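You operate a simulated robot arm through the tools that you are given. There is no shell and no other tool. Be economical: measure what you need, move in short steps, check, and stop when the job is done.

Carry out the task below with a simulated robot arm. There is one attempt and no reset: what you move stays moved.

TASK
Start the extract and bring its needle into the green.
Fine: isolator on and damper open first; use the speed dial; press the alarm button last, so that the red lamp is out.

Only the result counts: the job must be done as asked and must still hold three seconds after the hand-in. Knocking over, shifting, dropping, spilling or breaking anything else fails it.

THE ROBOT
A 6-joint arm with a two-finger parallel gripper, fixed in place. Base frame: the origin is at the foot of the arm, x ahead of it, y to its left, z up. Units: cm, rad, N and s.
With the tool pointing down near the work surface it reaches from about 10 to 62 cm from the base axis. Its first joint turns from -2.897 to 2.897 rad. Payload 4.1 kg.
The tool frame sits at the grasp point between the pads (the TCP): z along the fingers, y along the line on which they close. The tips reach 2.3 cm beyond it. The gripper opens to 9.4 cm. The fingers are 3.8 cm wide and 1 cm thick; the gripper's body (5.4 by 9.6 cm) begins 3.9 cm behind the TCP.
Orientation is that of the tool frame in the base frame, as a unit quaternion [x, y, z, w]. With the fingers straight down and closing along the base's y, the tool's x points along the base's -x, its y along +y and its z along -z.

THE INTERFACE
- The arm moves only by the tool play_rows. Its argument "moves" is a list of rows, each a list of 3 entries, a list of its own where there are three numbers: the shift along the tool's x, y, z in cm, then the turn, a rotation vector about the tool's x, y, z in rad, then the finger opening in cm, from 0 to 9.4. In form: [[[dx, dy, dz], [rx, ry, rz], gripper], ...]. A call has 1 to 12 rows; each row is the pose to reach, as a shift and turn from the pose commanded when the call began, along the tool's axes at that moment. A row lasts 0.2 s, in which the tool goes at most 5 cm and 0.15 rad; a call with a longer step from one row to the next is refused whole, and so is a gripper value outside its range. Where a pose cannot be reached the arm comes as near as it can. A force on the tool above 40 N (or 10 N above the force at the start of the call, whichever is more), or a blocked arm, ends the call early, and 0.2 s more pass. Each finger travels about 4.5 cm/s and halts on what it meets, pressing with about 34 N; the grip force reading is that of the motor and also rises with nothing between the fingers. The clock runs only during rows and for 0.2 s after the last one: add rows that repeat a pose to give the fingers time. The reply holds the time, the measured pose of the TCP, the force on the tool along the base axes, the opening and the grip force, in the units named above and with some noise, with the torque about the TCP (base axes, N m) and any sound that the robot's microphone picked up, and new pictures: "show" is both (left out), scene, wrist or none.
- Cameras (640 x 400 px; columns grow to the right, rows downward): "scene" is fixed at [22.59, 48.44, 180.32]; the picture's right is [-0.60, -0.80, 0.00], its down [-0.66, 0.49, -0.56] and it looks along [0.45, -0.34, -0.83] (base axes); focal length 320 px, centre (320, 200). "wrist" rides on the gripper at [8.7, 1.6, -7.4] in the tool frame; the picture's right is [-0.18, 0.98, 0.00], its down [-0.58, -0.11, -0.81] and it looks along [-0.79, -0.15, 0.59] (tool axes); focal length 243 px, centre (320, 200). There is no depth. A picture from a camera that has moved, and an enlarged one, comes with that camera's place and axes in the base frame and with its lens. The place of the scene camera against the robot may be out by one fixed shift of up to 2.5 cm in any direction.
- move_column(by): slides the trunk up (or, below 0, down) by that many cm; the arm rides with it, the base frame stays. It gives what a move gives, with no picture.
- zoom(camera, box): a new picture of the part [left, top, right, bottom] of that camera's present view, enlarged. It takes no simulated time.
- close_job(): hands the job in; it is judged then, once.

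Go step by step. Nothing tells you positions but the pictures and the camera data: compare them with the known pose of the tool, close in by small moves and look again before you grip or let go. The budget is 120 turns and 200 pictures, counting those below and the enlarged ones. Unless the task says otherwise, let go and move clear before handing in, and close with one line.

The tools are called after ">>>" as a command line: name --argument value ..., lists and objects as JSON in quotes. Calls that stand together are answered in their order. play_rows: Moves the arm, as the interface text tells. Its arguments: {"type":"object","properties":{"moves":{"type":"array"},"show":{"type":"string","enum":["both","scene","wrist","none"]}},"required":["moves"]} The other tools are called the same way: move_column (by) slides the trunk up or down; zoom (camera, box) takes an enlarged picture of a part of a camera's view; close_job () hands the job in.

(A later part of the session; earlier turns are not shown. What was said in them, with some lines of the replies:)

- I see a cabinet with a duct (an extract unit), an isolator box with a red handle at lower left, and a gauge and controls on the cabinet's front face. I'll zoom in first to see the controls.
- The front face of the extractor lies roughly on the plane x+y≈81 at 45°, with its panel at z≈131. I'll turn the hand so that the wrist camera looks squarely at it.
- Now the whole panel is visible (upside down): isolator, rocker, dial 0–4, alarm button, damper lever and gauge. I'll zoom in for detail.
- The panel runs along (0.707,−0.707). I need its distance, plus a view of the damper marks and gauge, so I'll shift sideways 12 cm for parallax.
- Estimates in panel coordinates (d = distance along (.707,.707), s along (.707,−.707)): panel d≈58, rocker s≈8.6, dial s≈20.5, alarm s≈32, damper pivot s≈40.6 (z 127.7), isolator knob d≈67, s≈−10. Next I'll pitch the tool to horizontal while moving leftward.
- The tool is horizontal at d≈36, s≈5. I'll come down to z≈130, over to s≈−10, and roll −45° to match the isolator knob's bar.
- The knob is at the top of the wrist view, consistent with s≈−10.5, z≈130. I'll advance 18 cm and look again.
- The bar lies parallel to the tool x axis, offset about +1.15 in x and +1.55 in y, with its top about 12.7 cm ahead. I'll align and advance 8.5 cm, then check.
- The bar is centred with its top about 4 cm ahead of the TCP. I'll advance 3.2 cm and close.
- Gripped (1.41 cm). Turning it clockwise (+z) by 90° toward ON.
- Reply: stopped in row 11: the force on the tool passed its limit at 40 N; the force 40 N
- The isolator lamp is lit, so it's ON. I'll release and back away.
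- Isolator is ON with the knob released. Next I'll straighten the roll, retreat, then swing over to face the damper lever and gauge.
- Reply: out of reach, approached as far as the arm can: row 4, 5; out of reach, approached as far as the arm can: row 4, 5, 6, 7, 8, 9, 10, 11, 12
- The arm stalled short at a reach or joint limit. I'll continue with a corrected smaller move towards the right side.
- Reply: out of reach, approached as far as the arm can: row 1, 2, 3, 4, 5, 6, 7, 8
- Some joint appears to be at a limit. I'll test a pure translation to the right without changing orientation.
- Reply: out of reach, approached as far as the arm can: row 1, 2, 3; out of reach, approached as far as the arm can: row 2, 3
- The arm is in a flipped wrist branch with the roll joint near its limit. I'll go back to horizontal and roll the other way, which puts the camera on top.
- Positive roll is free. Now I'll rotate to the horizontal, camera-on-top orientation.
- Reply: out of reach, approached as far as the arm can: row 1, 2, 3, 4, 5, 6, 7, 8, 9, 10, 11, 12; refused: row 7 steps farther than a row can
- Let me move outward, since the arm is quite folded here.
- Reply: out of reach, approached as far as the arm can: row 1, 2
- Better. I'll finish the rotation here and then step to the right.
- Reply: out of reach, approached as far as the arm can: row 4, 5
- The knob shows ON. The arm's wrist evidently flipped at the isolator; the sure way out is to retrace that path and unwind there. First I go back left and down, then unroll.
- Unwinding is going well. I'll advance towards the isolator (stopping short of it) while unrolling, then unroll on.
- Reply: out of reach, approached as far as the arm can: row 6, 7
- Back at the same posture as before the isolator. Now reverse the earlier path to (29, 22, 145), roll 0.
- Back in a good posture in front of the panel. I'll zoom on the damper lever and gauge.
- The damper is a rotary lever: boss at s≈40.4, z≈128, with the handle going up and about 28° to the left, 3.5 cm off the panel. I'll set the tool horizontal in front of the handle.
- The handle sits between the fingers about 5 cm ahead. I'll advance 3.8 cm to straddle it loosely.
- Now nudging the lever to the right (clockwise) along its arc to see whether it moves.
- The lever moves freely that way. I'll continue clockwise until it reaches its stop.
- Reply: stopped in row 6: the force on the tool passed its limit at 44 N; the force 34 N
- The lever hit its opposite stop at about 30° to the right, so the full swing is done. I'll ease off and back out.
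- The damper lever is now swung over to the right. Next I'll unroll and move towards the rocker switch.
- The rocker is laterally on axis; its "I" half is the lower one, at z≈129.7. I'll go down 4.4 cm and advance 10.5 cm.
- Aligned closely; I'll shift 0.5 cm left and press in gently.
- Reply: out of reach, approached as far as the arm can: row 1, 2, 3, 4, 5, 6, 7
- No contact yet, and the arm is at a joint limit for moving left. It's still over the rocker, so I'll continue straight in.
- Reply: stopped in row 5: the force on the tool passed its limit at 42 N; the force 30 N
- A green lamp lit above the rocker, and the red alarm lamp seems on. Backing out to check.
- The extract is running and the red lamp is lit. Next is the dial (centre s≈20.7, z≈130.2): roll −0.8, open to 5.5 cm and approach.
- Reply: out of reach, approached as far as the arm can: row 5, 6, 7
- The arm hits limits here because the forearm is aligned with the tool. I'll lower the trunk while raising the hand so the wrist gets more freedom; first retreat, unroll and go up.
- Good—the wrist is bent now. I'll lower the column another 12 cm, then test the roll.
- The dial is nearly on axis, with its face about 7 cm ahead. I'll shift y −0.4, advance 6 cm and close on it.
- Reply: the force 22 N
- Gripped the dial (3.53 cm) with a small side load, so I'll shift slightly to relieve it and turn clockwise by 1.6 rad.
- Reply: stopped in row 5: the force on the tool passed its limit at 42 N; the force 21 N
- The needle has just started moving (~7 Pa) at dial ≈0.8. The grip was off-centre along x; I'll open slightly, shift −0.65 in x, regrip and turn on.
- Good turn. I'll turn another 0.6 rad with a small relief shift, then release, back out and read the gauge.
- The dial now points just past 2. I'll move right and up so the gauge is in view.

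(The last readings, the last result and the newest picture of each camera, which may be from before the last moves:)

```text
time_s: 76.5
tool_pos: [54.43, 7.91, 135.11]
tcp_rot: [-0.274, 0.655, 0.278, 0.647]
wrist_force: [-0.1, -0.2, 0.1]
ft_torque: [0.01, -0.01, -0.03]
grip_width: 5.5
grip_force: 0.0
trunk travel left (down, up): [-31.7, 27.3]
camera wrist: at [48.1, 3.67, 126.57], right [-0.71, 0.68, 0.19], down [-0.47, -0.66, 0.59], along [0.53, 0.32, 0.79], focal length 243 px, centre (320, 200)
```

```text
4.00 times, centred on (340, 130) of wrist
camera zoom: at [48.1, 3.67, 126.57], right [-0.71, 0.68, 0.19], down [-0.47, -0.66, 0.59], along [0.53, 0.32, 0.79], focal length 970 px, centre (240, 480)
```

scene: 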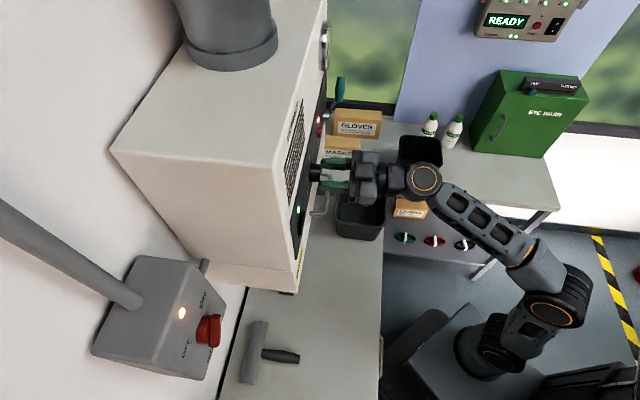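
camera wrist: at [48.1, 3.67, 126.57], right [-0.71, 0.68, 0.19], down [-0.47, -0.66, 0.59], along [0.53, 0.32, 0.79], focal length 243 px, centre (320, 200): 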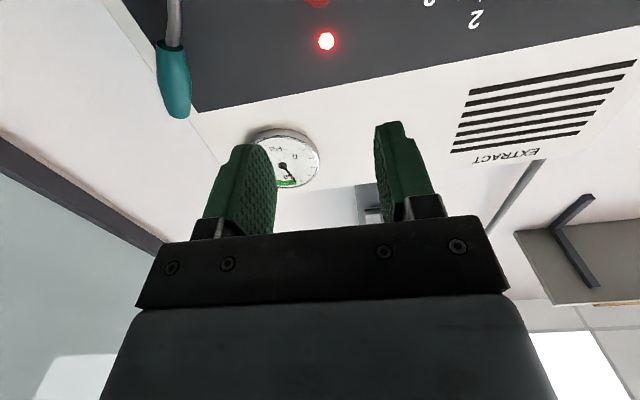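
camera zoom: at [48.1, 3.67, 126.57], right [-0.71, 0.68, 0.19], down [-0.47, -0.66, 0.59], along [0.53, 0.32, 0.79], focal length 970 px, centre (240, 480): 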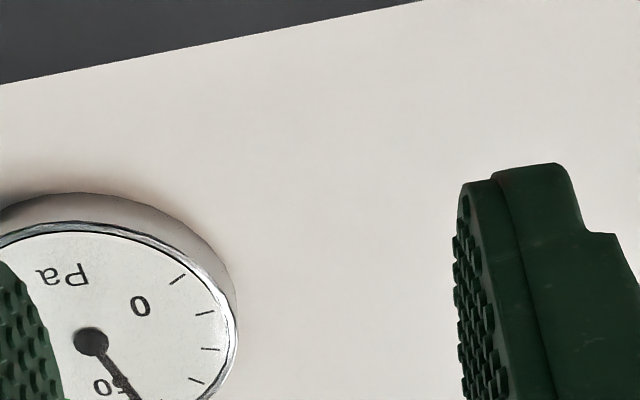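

>>> play_rows --moves '[[[0, -2, 0], [0, 0, 0], 5.5], [[0, -4, 0], [0, 0, 0], 5.5]]' --show "none"

>>> zoom --camera "wrist" --box '[250, 110, 380, 200]'

```text
time_s: 77.1
tool_pos: [57.29, 5.15, 134.9]
tcp_rot: [-0.276, 0.655, 0.28, 0.646]
wrist_force: [0.2, -0.2, 0.3]
ft_torque: [0.02, 0.01, -0.01]
grip_width: 5.5
grip_force: 0.1
trunk travel left (down, up): [-31.7, 27.3]
```

```text
4.44 times, centred on (315, 155) of wrist
camera zoom: at [51.05, 0.85, 126.4], right [-0.71, 0.68, 0.19], down [-0.47, -0.66, 0.59], along [0.53, 0.32, 0.79], focal length 1078 px, centre (342, 400)
```

zoom: 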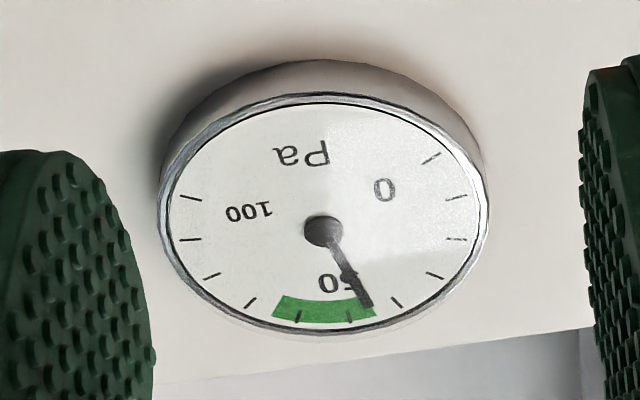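

The needle reads ~46, right at the lower edge of the green band (46–65). I need about +9 Pa, roughly 0.22 rad more, so I'll return to the dial.

>>> play_rows --moves '[[[1, 4, 0.5], [0, 0, -0.03], 5.5], [[2, 8, 1.5], [0, 0, -0.06], 5.5], [[3, 12, 3], [0, 0, -0.1], 5.5], [[3.9, 16.2, 4.5], [0, 0, -0.1], 5.5], [[3.9, 16.2, 4.5], [0, 0, -0.1], 5.5]]' --show "wrist"

```text
time_s: 78.3
tool_pos: [48.63, 19.49, 131.23]
tcp_rot: [-0.309, 0.639, 0.246, 0.66]
wrist_force: [-0.1, -0.5, 0.1]
ft_torque: [0.05, -0.02, 0.02]
grip_width: 5.49
grip_force: 0.0
trunk travel left (down, up): [-31.7, 27.3]
camera wrist: at [42.89, 14.66, 122.54], right [-0.72, 0.69, 0.09], down [-0.52, -0.62, 0.59], along [0.47, 0.38, 0.8], focal length 243 px, centre (320, 200)
```

wrist: 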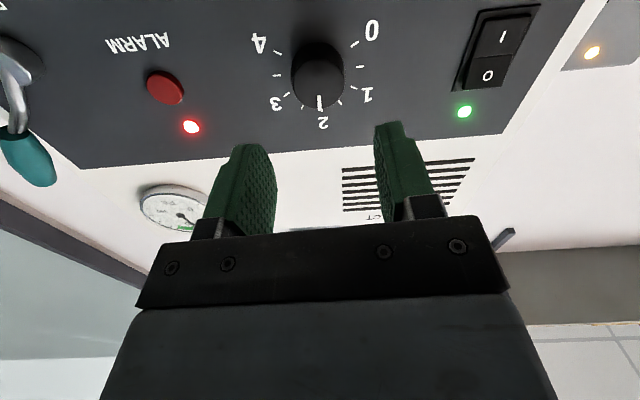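

>>> play_rows --moves '[[[0, 0, 2.5], [0, 0, 0], 5.5], [[0, 0, 5], [0, 0, 0], 5.5], [[0, 0, 6.4], [0, 0, 0], 5.5], [[0, 0, 6.4], [0, 0, 0], 4], [[0, 0, 6.4], [0, 0, 0], 2.5], [[0, 0, 6.4], [0, 0, 0], 2.5], [[0, 0, 6.4], [0, 0, 0.12], 2.5], [[0, 0, 6.4], [0, 0, 0.24], 2.5], [[0, 0, 6.4], [0, 0, 0.24], 2.5]]' --show "wrist"

>>> zoom --camera "wrist" --box '[20, 180, 180, 280]'

```text
time_s: 80.3
tool_pos: [53.17, 24.07, 131.13]
tcp_rot: [-0.229, 0.671, 0.324, 0.626]
wrist_force: [11.9, 1.7, 10.2]
ft_torque: [0.61, -0.58, -0.25]
grip_width: 3.52
grip_force: 45.0
trunk travel left (down, up): [-31.7, 27.3]
camera wrist: at [45.94, 20.69, 122.95], right [-0.68, 0.66, 0.33], down [-0.42, -0.71, 0.56], along [0.6, 0.25, 0.76], focal length 243 px, centre (320, 200)
```

wrist: 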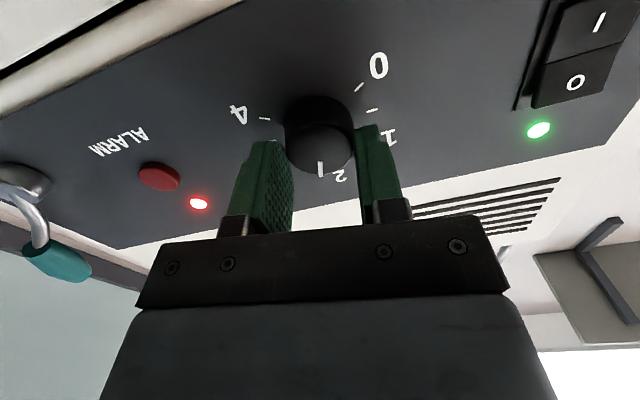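

```text
4.00 times, centred on (100, 230) of wrist
camera zoom: at [45.94, 20.69, 122.95], right [-0.68, 0.66, 0.33], down [-0.42, -0.71, 0.56], along [0.6, 0.25, 0.76], focal length 970 px, centre (1200, 80)
```

zoom: 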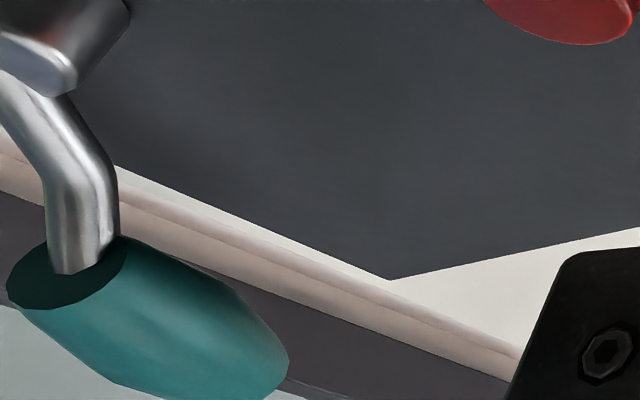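

Turned by about 0.24 rad. I'll release, back out and read the gauge again.

>>> play_rows --moves '[[[0, 0, 0], [0, 0, 0], 4], [[0, 0, 0], [0, 0, 0], 5.5], [[0, 0, 0], [0, 0, 0], 5.5], [[0, 0, -4], [0, 0, -0.05], 5.5], [[0, 0, -8], [0, 0, -0.14], 5.5], [[-1.5, -4, -10], [0, 0, -0.14], 5.5], [[-3, -8, -10.5], [0, 0, -0.14], 5.5], [[-3.8, -12, -10.5], [0, 0, -0.14], 5.5], [[-3.8, -16, -10.5], [0, 0, -0.14], 5.5]]' --show "wrist"

>>> zoom --camera "wrist" --box '[250, 110, 380, 200]'

```text
time_s: 82.3
tool_pos: [57.56, 5.03, 132.79]
tcp_rot: [-0.276, 0.654, 0.28, 0.646]
wrist_force: [0.2, -0.6, -0.1]
ft_torque: [0.01, 0.03, -0.05]
grip_width: 5.51
grip_force: 0.1
trunk travel left (down, up): [-31.7, 27.3]
camera wrist: at [51.21, 0.82, 124.17], right [-0.71, 0.68, 0.19], down [-0.47, -0.66, 0.59], along [0.53, 0.32, 0.79], focal length 243 px, centre (320, 200)
```

wrist: 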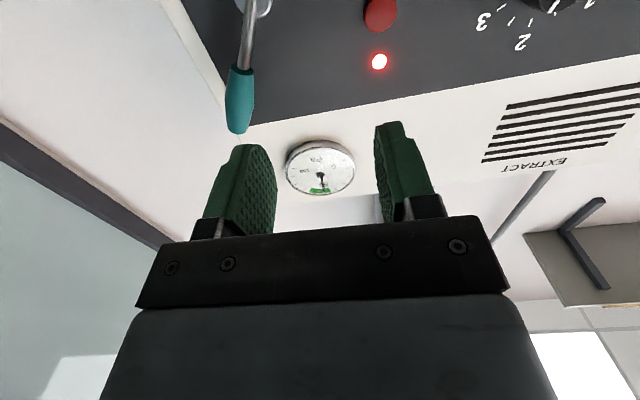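

```text
4.44 times, centred on (315, 155) of wrist
camera zoom: at [51.21, 0.82, 124.17], right [-0.71, 0.68, 0.19], down [-0.47, -0.66, 0.59], along [0.53, 0.32, 0.79], focal length 1078 px, centre (342, 400)
```

zoom: 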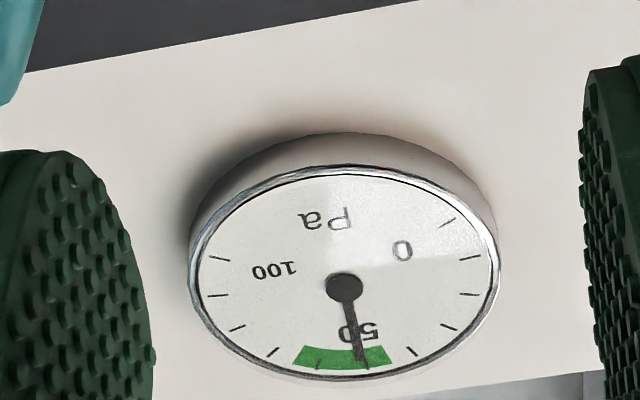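

The needle is at ~52, inside the green. Last is the alarm button: close the fingers and line up with it.

>>> play_rows --moves '[[[0.8, 1.6, 1], [0, 0, 0], 4], [[1.5, 3.2, 2.5], [0, 0, 0], 2], [[2.2, 4.75, 5], [0, 0, 0], 0], [[2.2, 4.75, 7.5], [0, 0, 0], 0], [[2.2, 4.75, 7.5], [0, 0, 0], 0]]' --show "wrist"

>>> zoom --camera "wrist" --box '[220, 60, 420, 200]'

```text
time_s: 83.5
tool_pos: [59.31, 14.09, 130.45]
tcp_rot: [-0.276, 0.654, 0.279, 0.646]
wrist_force: [0.2, -0.5, 0.6]
ft_torque: [-0.02, -0.01, 0.01]
grip_width: 0.02
grip_force: 33.8
trunk travel left (down, up): [-31.7, 27.3]
camera wrist: at [52.95, 9.9, 121.93], right [-0.71, 0.68, 0.19], down [-0.47, -0.66, 0.59], along [0.53, 0.32, 0.79], focal length 243 px, centre (320, 200)
```

wrist: 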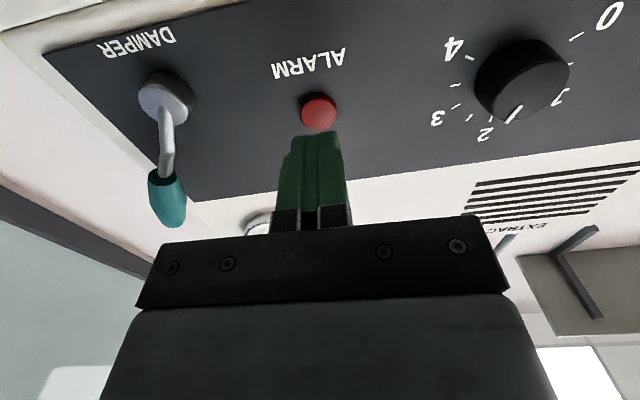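

```text
2.86 times, centred on (320, 130) of wrist
camera zoom: at [52.95, 9.9, 121.93], right [-0.71, 0.68, 0.19], down [-0.47, -0.66, 0.59], along [0.53, 0.32, 0.79], focal length 693 px, centre (320, 400)
```

zoom: 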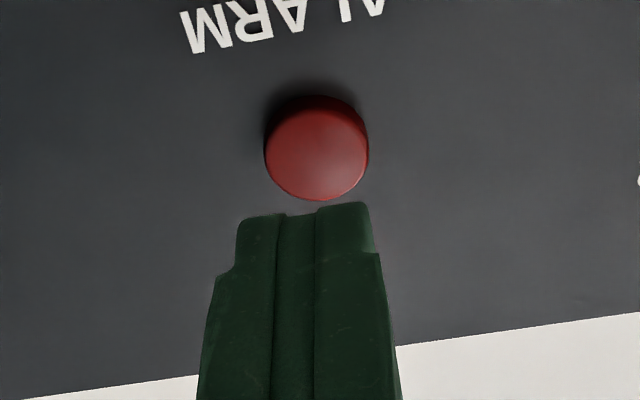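

Well aligned with the button; pressing in small steps.

>>> play_rows --moves '[[[0.2, 0, 1.5], [0, 0, 0], 0], [[0.2, 0, 2.3], [0, 0, 0], 0], [[0.2, 0, 2.7], [0, 0, 0], 0], [[0.2, 0, 3.0], [0, 0, 0], 0], [[0.2, 0, 3.3], [0, 0, 0], 0], [[0.2, 0, 3.5], [0, 0, 0], 0], [[0.2, 0, 3.7], [0, 0, 0], 0]]' --show "scene"

>>> zoom --camera "scene" --box '[270, 60, 370, 260]'

```text
time_s: 85.1
tool_pos: [61.95, 16.65, 130.3]
tcp_rot: [-0.277, 0.653, 0.28, 0.647]
wrist_force: [0.1, 0.4, 0.4]
ft_torque: [0.02, 0.01, 0.0]
grip_width: 0.01
grip_force: 34.1
trunk travel left (down, up): [-31.7, 27.3]
```

scene: 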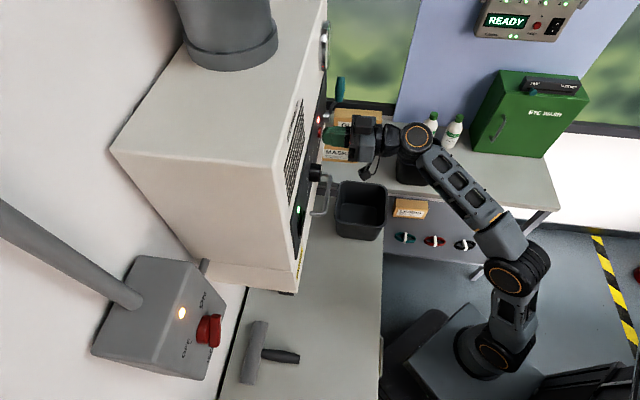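

```text
2.00 times, centred on (320, 160) of scene
camera zoom: at [22.59, 48.44, 180.32], right [-0.6, -0.8, 0.0], down [-0.66, 0.49, -0.56], along [0.45, -0.34, -0.83], focal length 639 px, centre (320, 280)
```

zoom: 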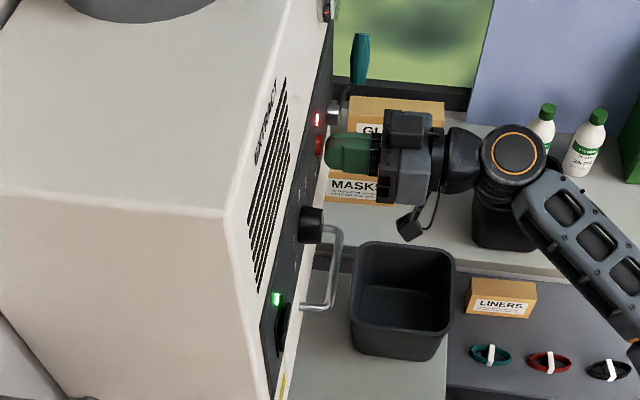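

No contact yet, with tips at about d≈57.9. A little further in.

>>> play_rows --moves '[[[0, 0, 0.2], [0, 0, 0], 0], [[0, 0, 0.4], [0, 0, 0], 0], [[0, 0, 0.6], [0, 0, 0], 0], [[0, 0, 0.8], [0, 0, 0], 0], [[0, 0, 1.0], [0, 0, 0], 0], [[0, 0, 1.2], [0, 0, 0], 0]]' --show "none"

>>> zoom --camera "scene" --box '[290, 90, 350, 170]'

```text
time_s: 86.5
tool_pos: [62.4, 17.21, 130.26]
tcp_rot: [-0.276, 0.653, 0.279, 0.648]
wrist_force: [-20.6, -13.8, -11.7]
ft_torque: [-0.02, -0.07, 0.06]
grip_width: 0.0
grip_force: 33.5
trunk travel left (down, up): [-31.7, 27.3]
heard: click
```

```text
5.00 times, centred on (320, 130) of scene
camera zoom: at [22.59, 48.44, 180.32], right [-0.6, -0.8, 0.0], down [-0.66, 0.49, -0.56], along [0.45, -0.34, -0.83], focal length 1598 px, centre (320, 550)
```

zoom: 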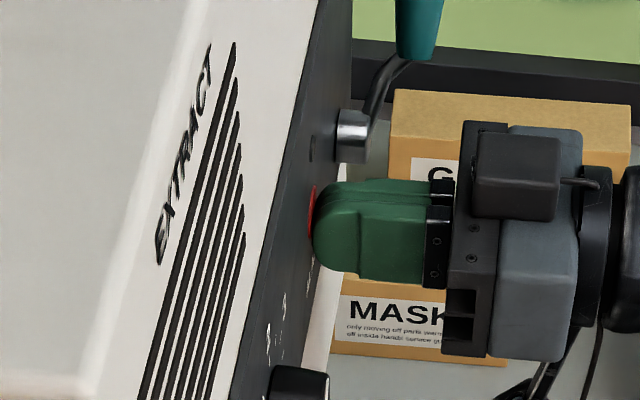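

Click heard and the red lamp is out. I'll back away and verify everything.

>>> play_rows --moves '[[[0, 0, -2], [0, 0, 0], 0], [[0, 0, -6], [0, 0, 0], 0], [[-0.5, -2, -10], [0, 0, 0], 2], [[-2, -5, -13], [0, 0, 0], 4], [[-2, -5, -13], [0, 0, 0], 5.5]]' --show "both"

>>> zoom --camera "wrist" --box '[250, 80, 380, 200]'

>>> zoom --camera "scene" --box '[270, 60, 370, 260]'

```text
time_s: 87.7
tool_pos: [57.41, 4.65, 132.13]
tcp_rot: [-0.276, 0.654, 0.28, 0.646]
wrist_force: [-0.7, 0.2, 0.8]
ft_torque: [0.04, -0.01, -0.01]
grip_width: 5.5
grip_force: 0.0
trunk travel left (down, up): [-31.7, 27.3]
camera wrist: at [51.01, 0.39, 123.58], right [-0.71, 0.68, 0.19], down [-0.47, -0.66, 0.59], along [0.52, 0.32, 0.79], focal length 243 px, centre (320, 200)
```

scene: 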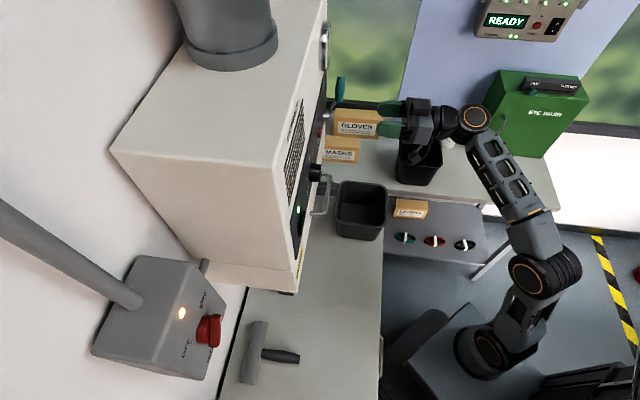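
wrist: 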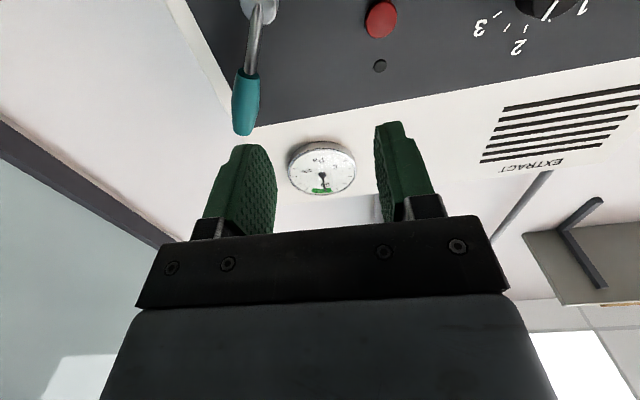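

```text
3.33 times, centred on (315, 140) of wrist
camera zoom: at [51.01, 0.39, 123.58], right [-0.71, 0.68, 0.19], down [-0.47, -0.66, 0.59], along [0.52, 0.32, 0.79], focal length 809 px, centre (337, 400)
```

zoom: 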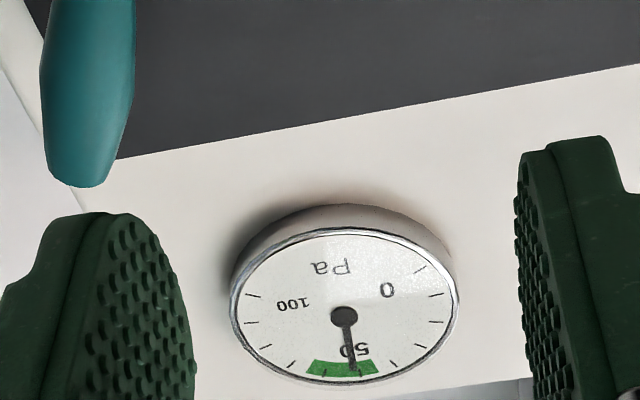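

```text
2.00 times, centred on (320, 160) of scene
camera zoom: at [22.59, 48.44, 180.32], right [-0.6, -0.8, 0.0], down [-0.66, 0.49, -0.56], along [0.45, -0.34, -0.83], focal length 639 px, centre (320, 280)
```

zoom: 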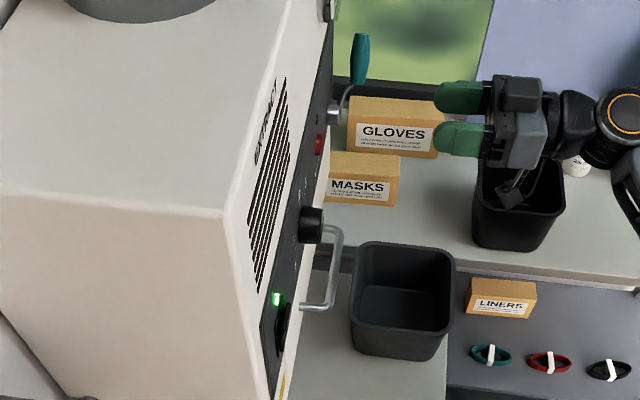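

The isolator lamp and run lamp are on, the damper lever is over at its stop, the needle is steady at ~52 Pa in the green, and the red lamp is out. The hand is clear, so I'm handing in.

>>> close_job

```text
The job is handed in.
```

The extract is running: its needle was steady at about 52 Pa in the green, and the red lamp went out when I pressed the alarm button last. The damper has no open/shut marks, so I took the far stop of its lever as open.
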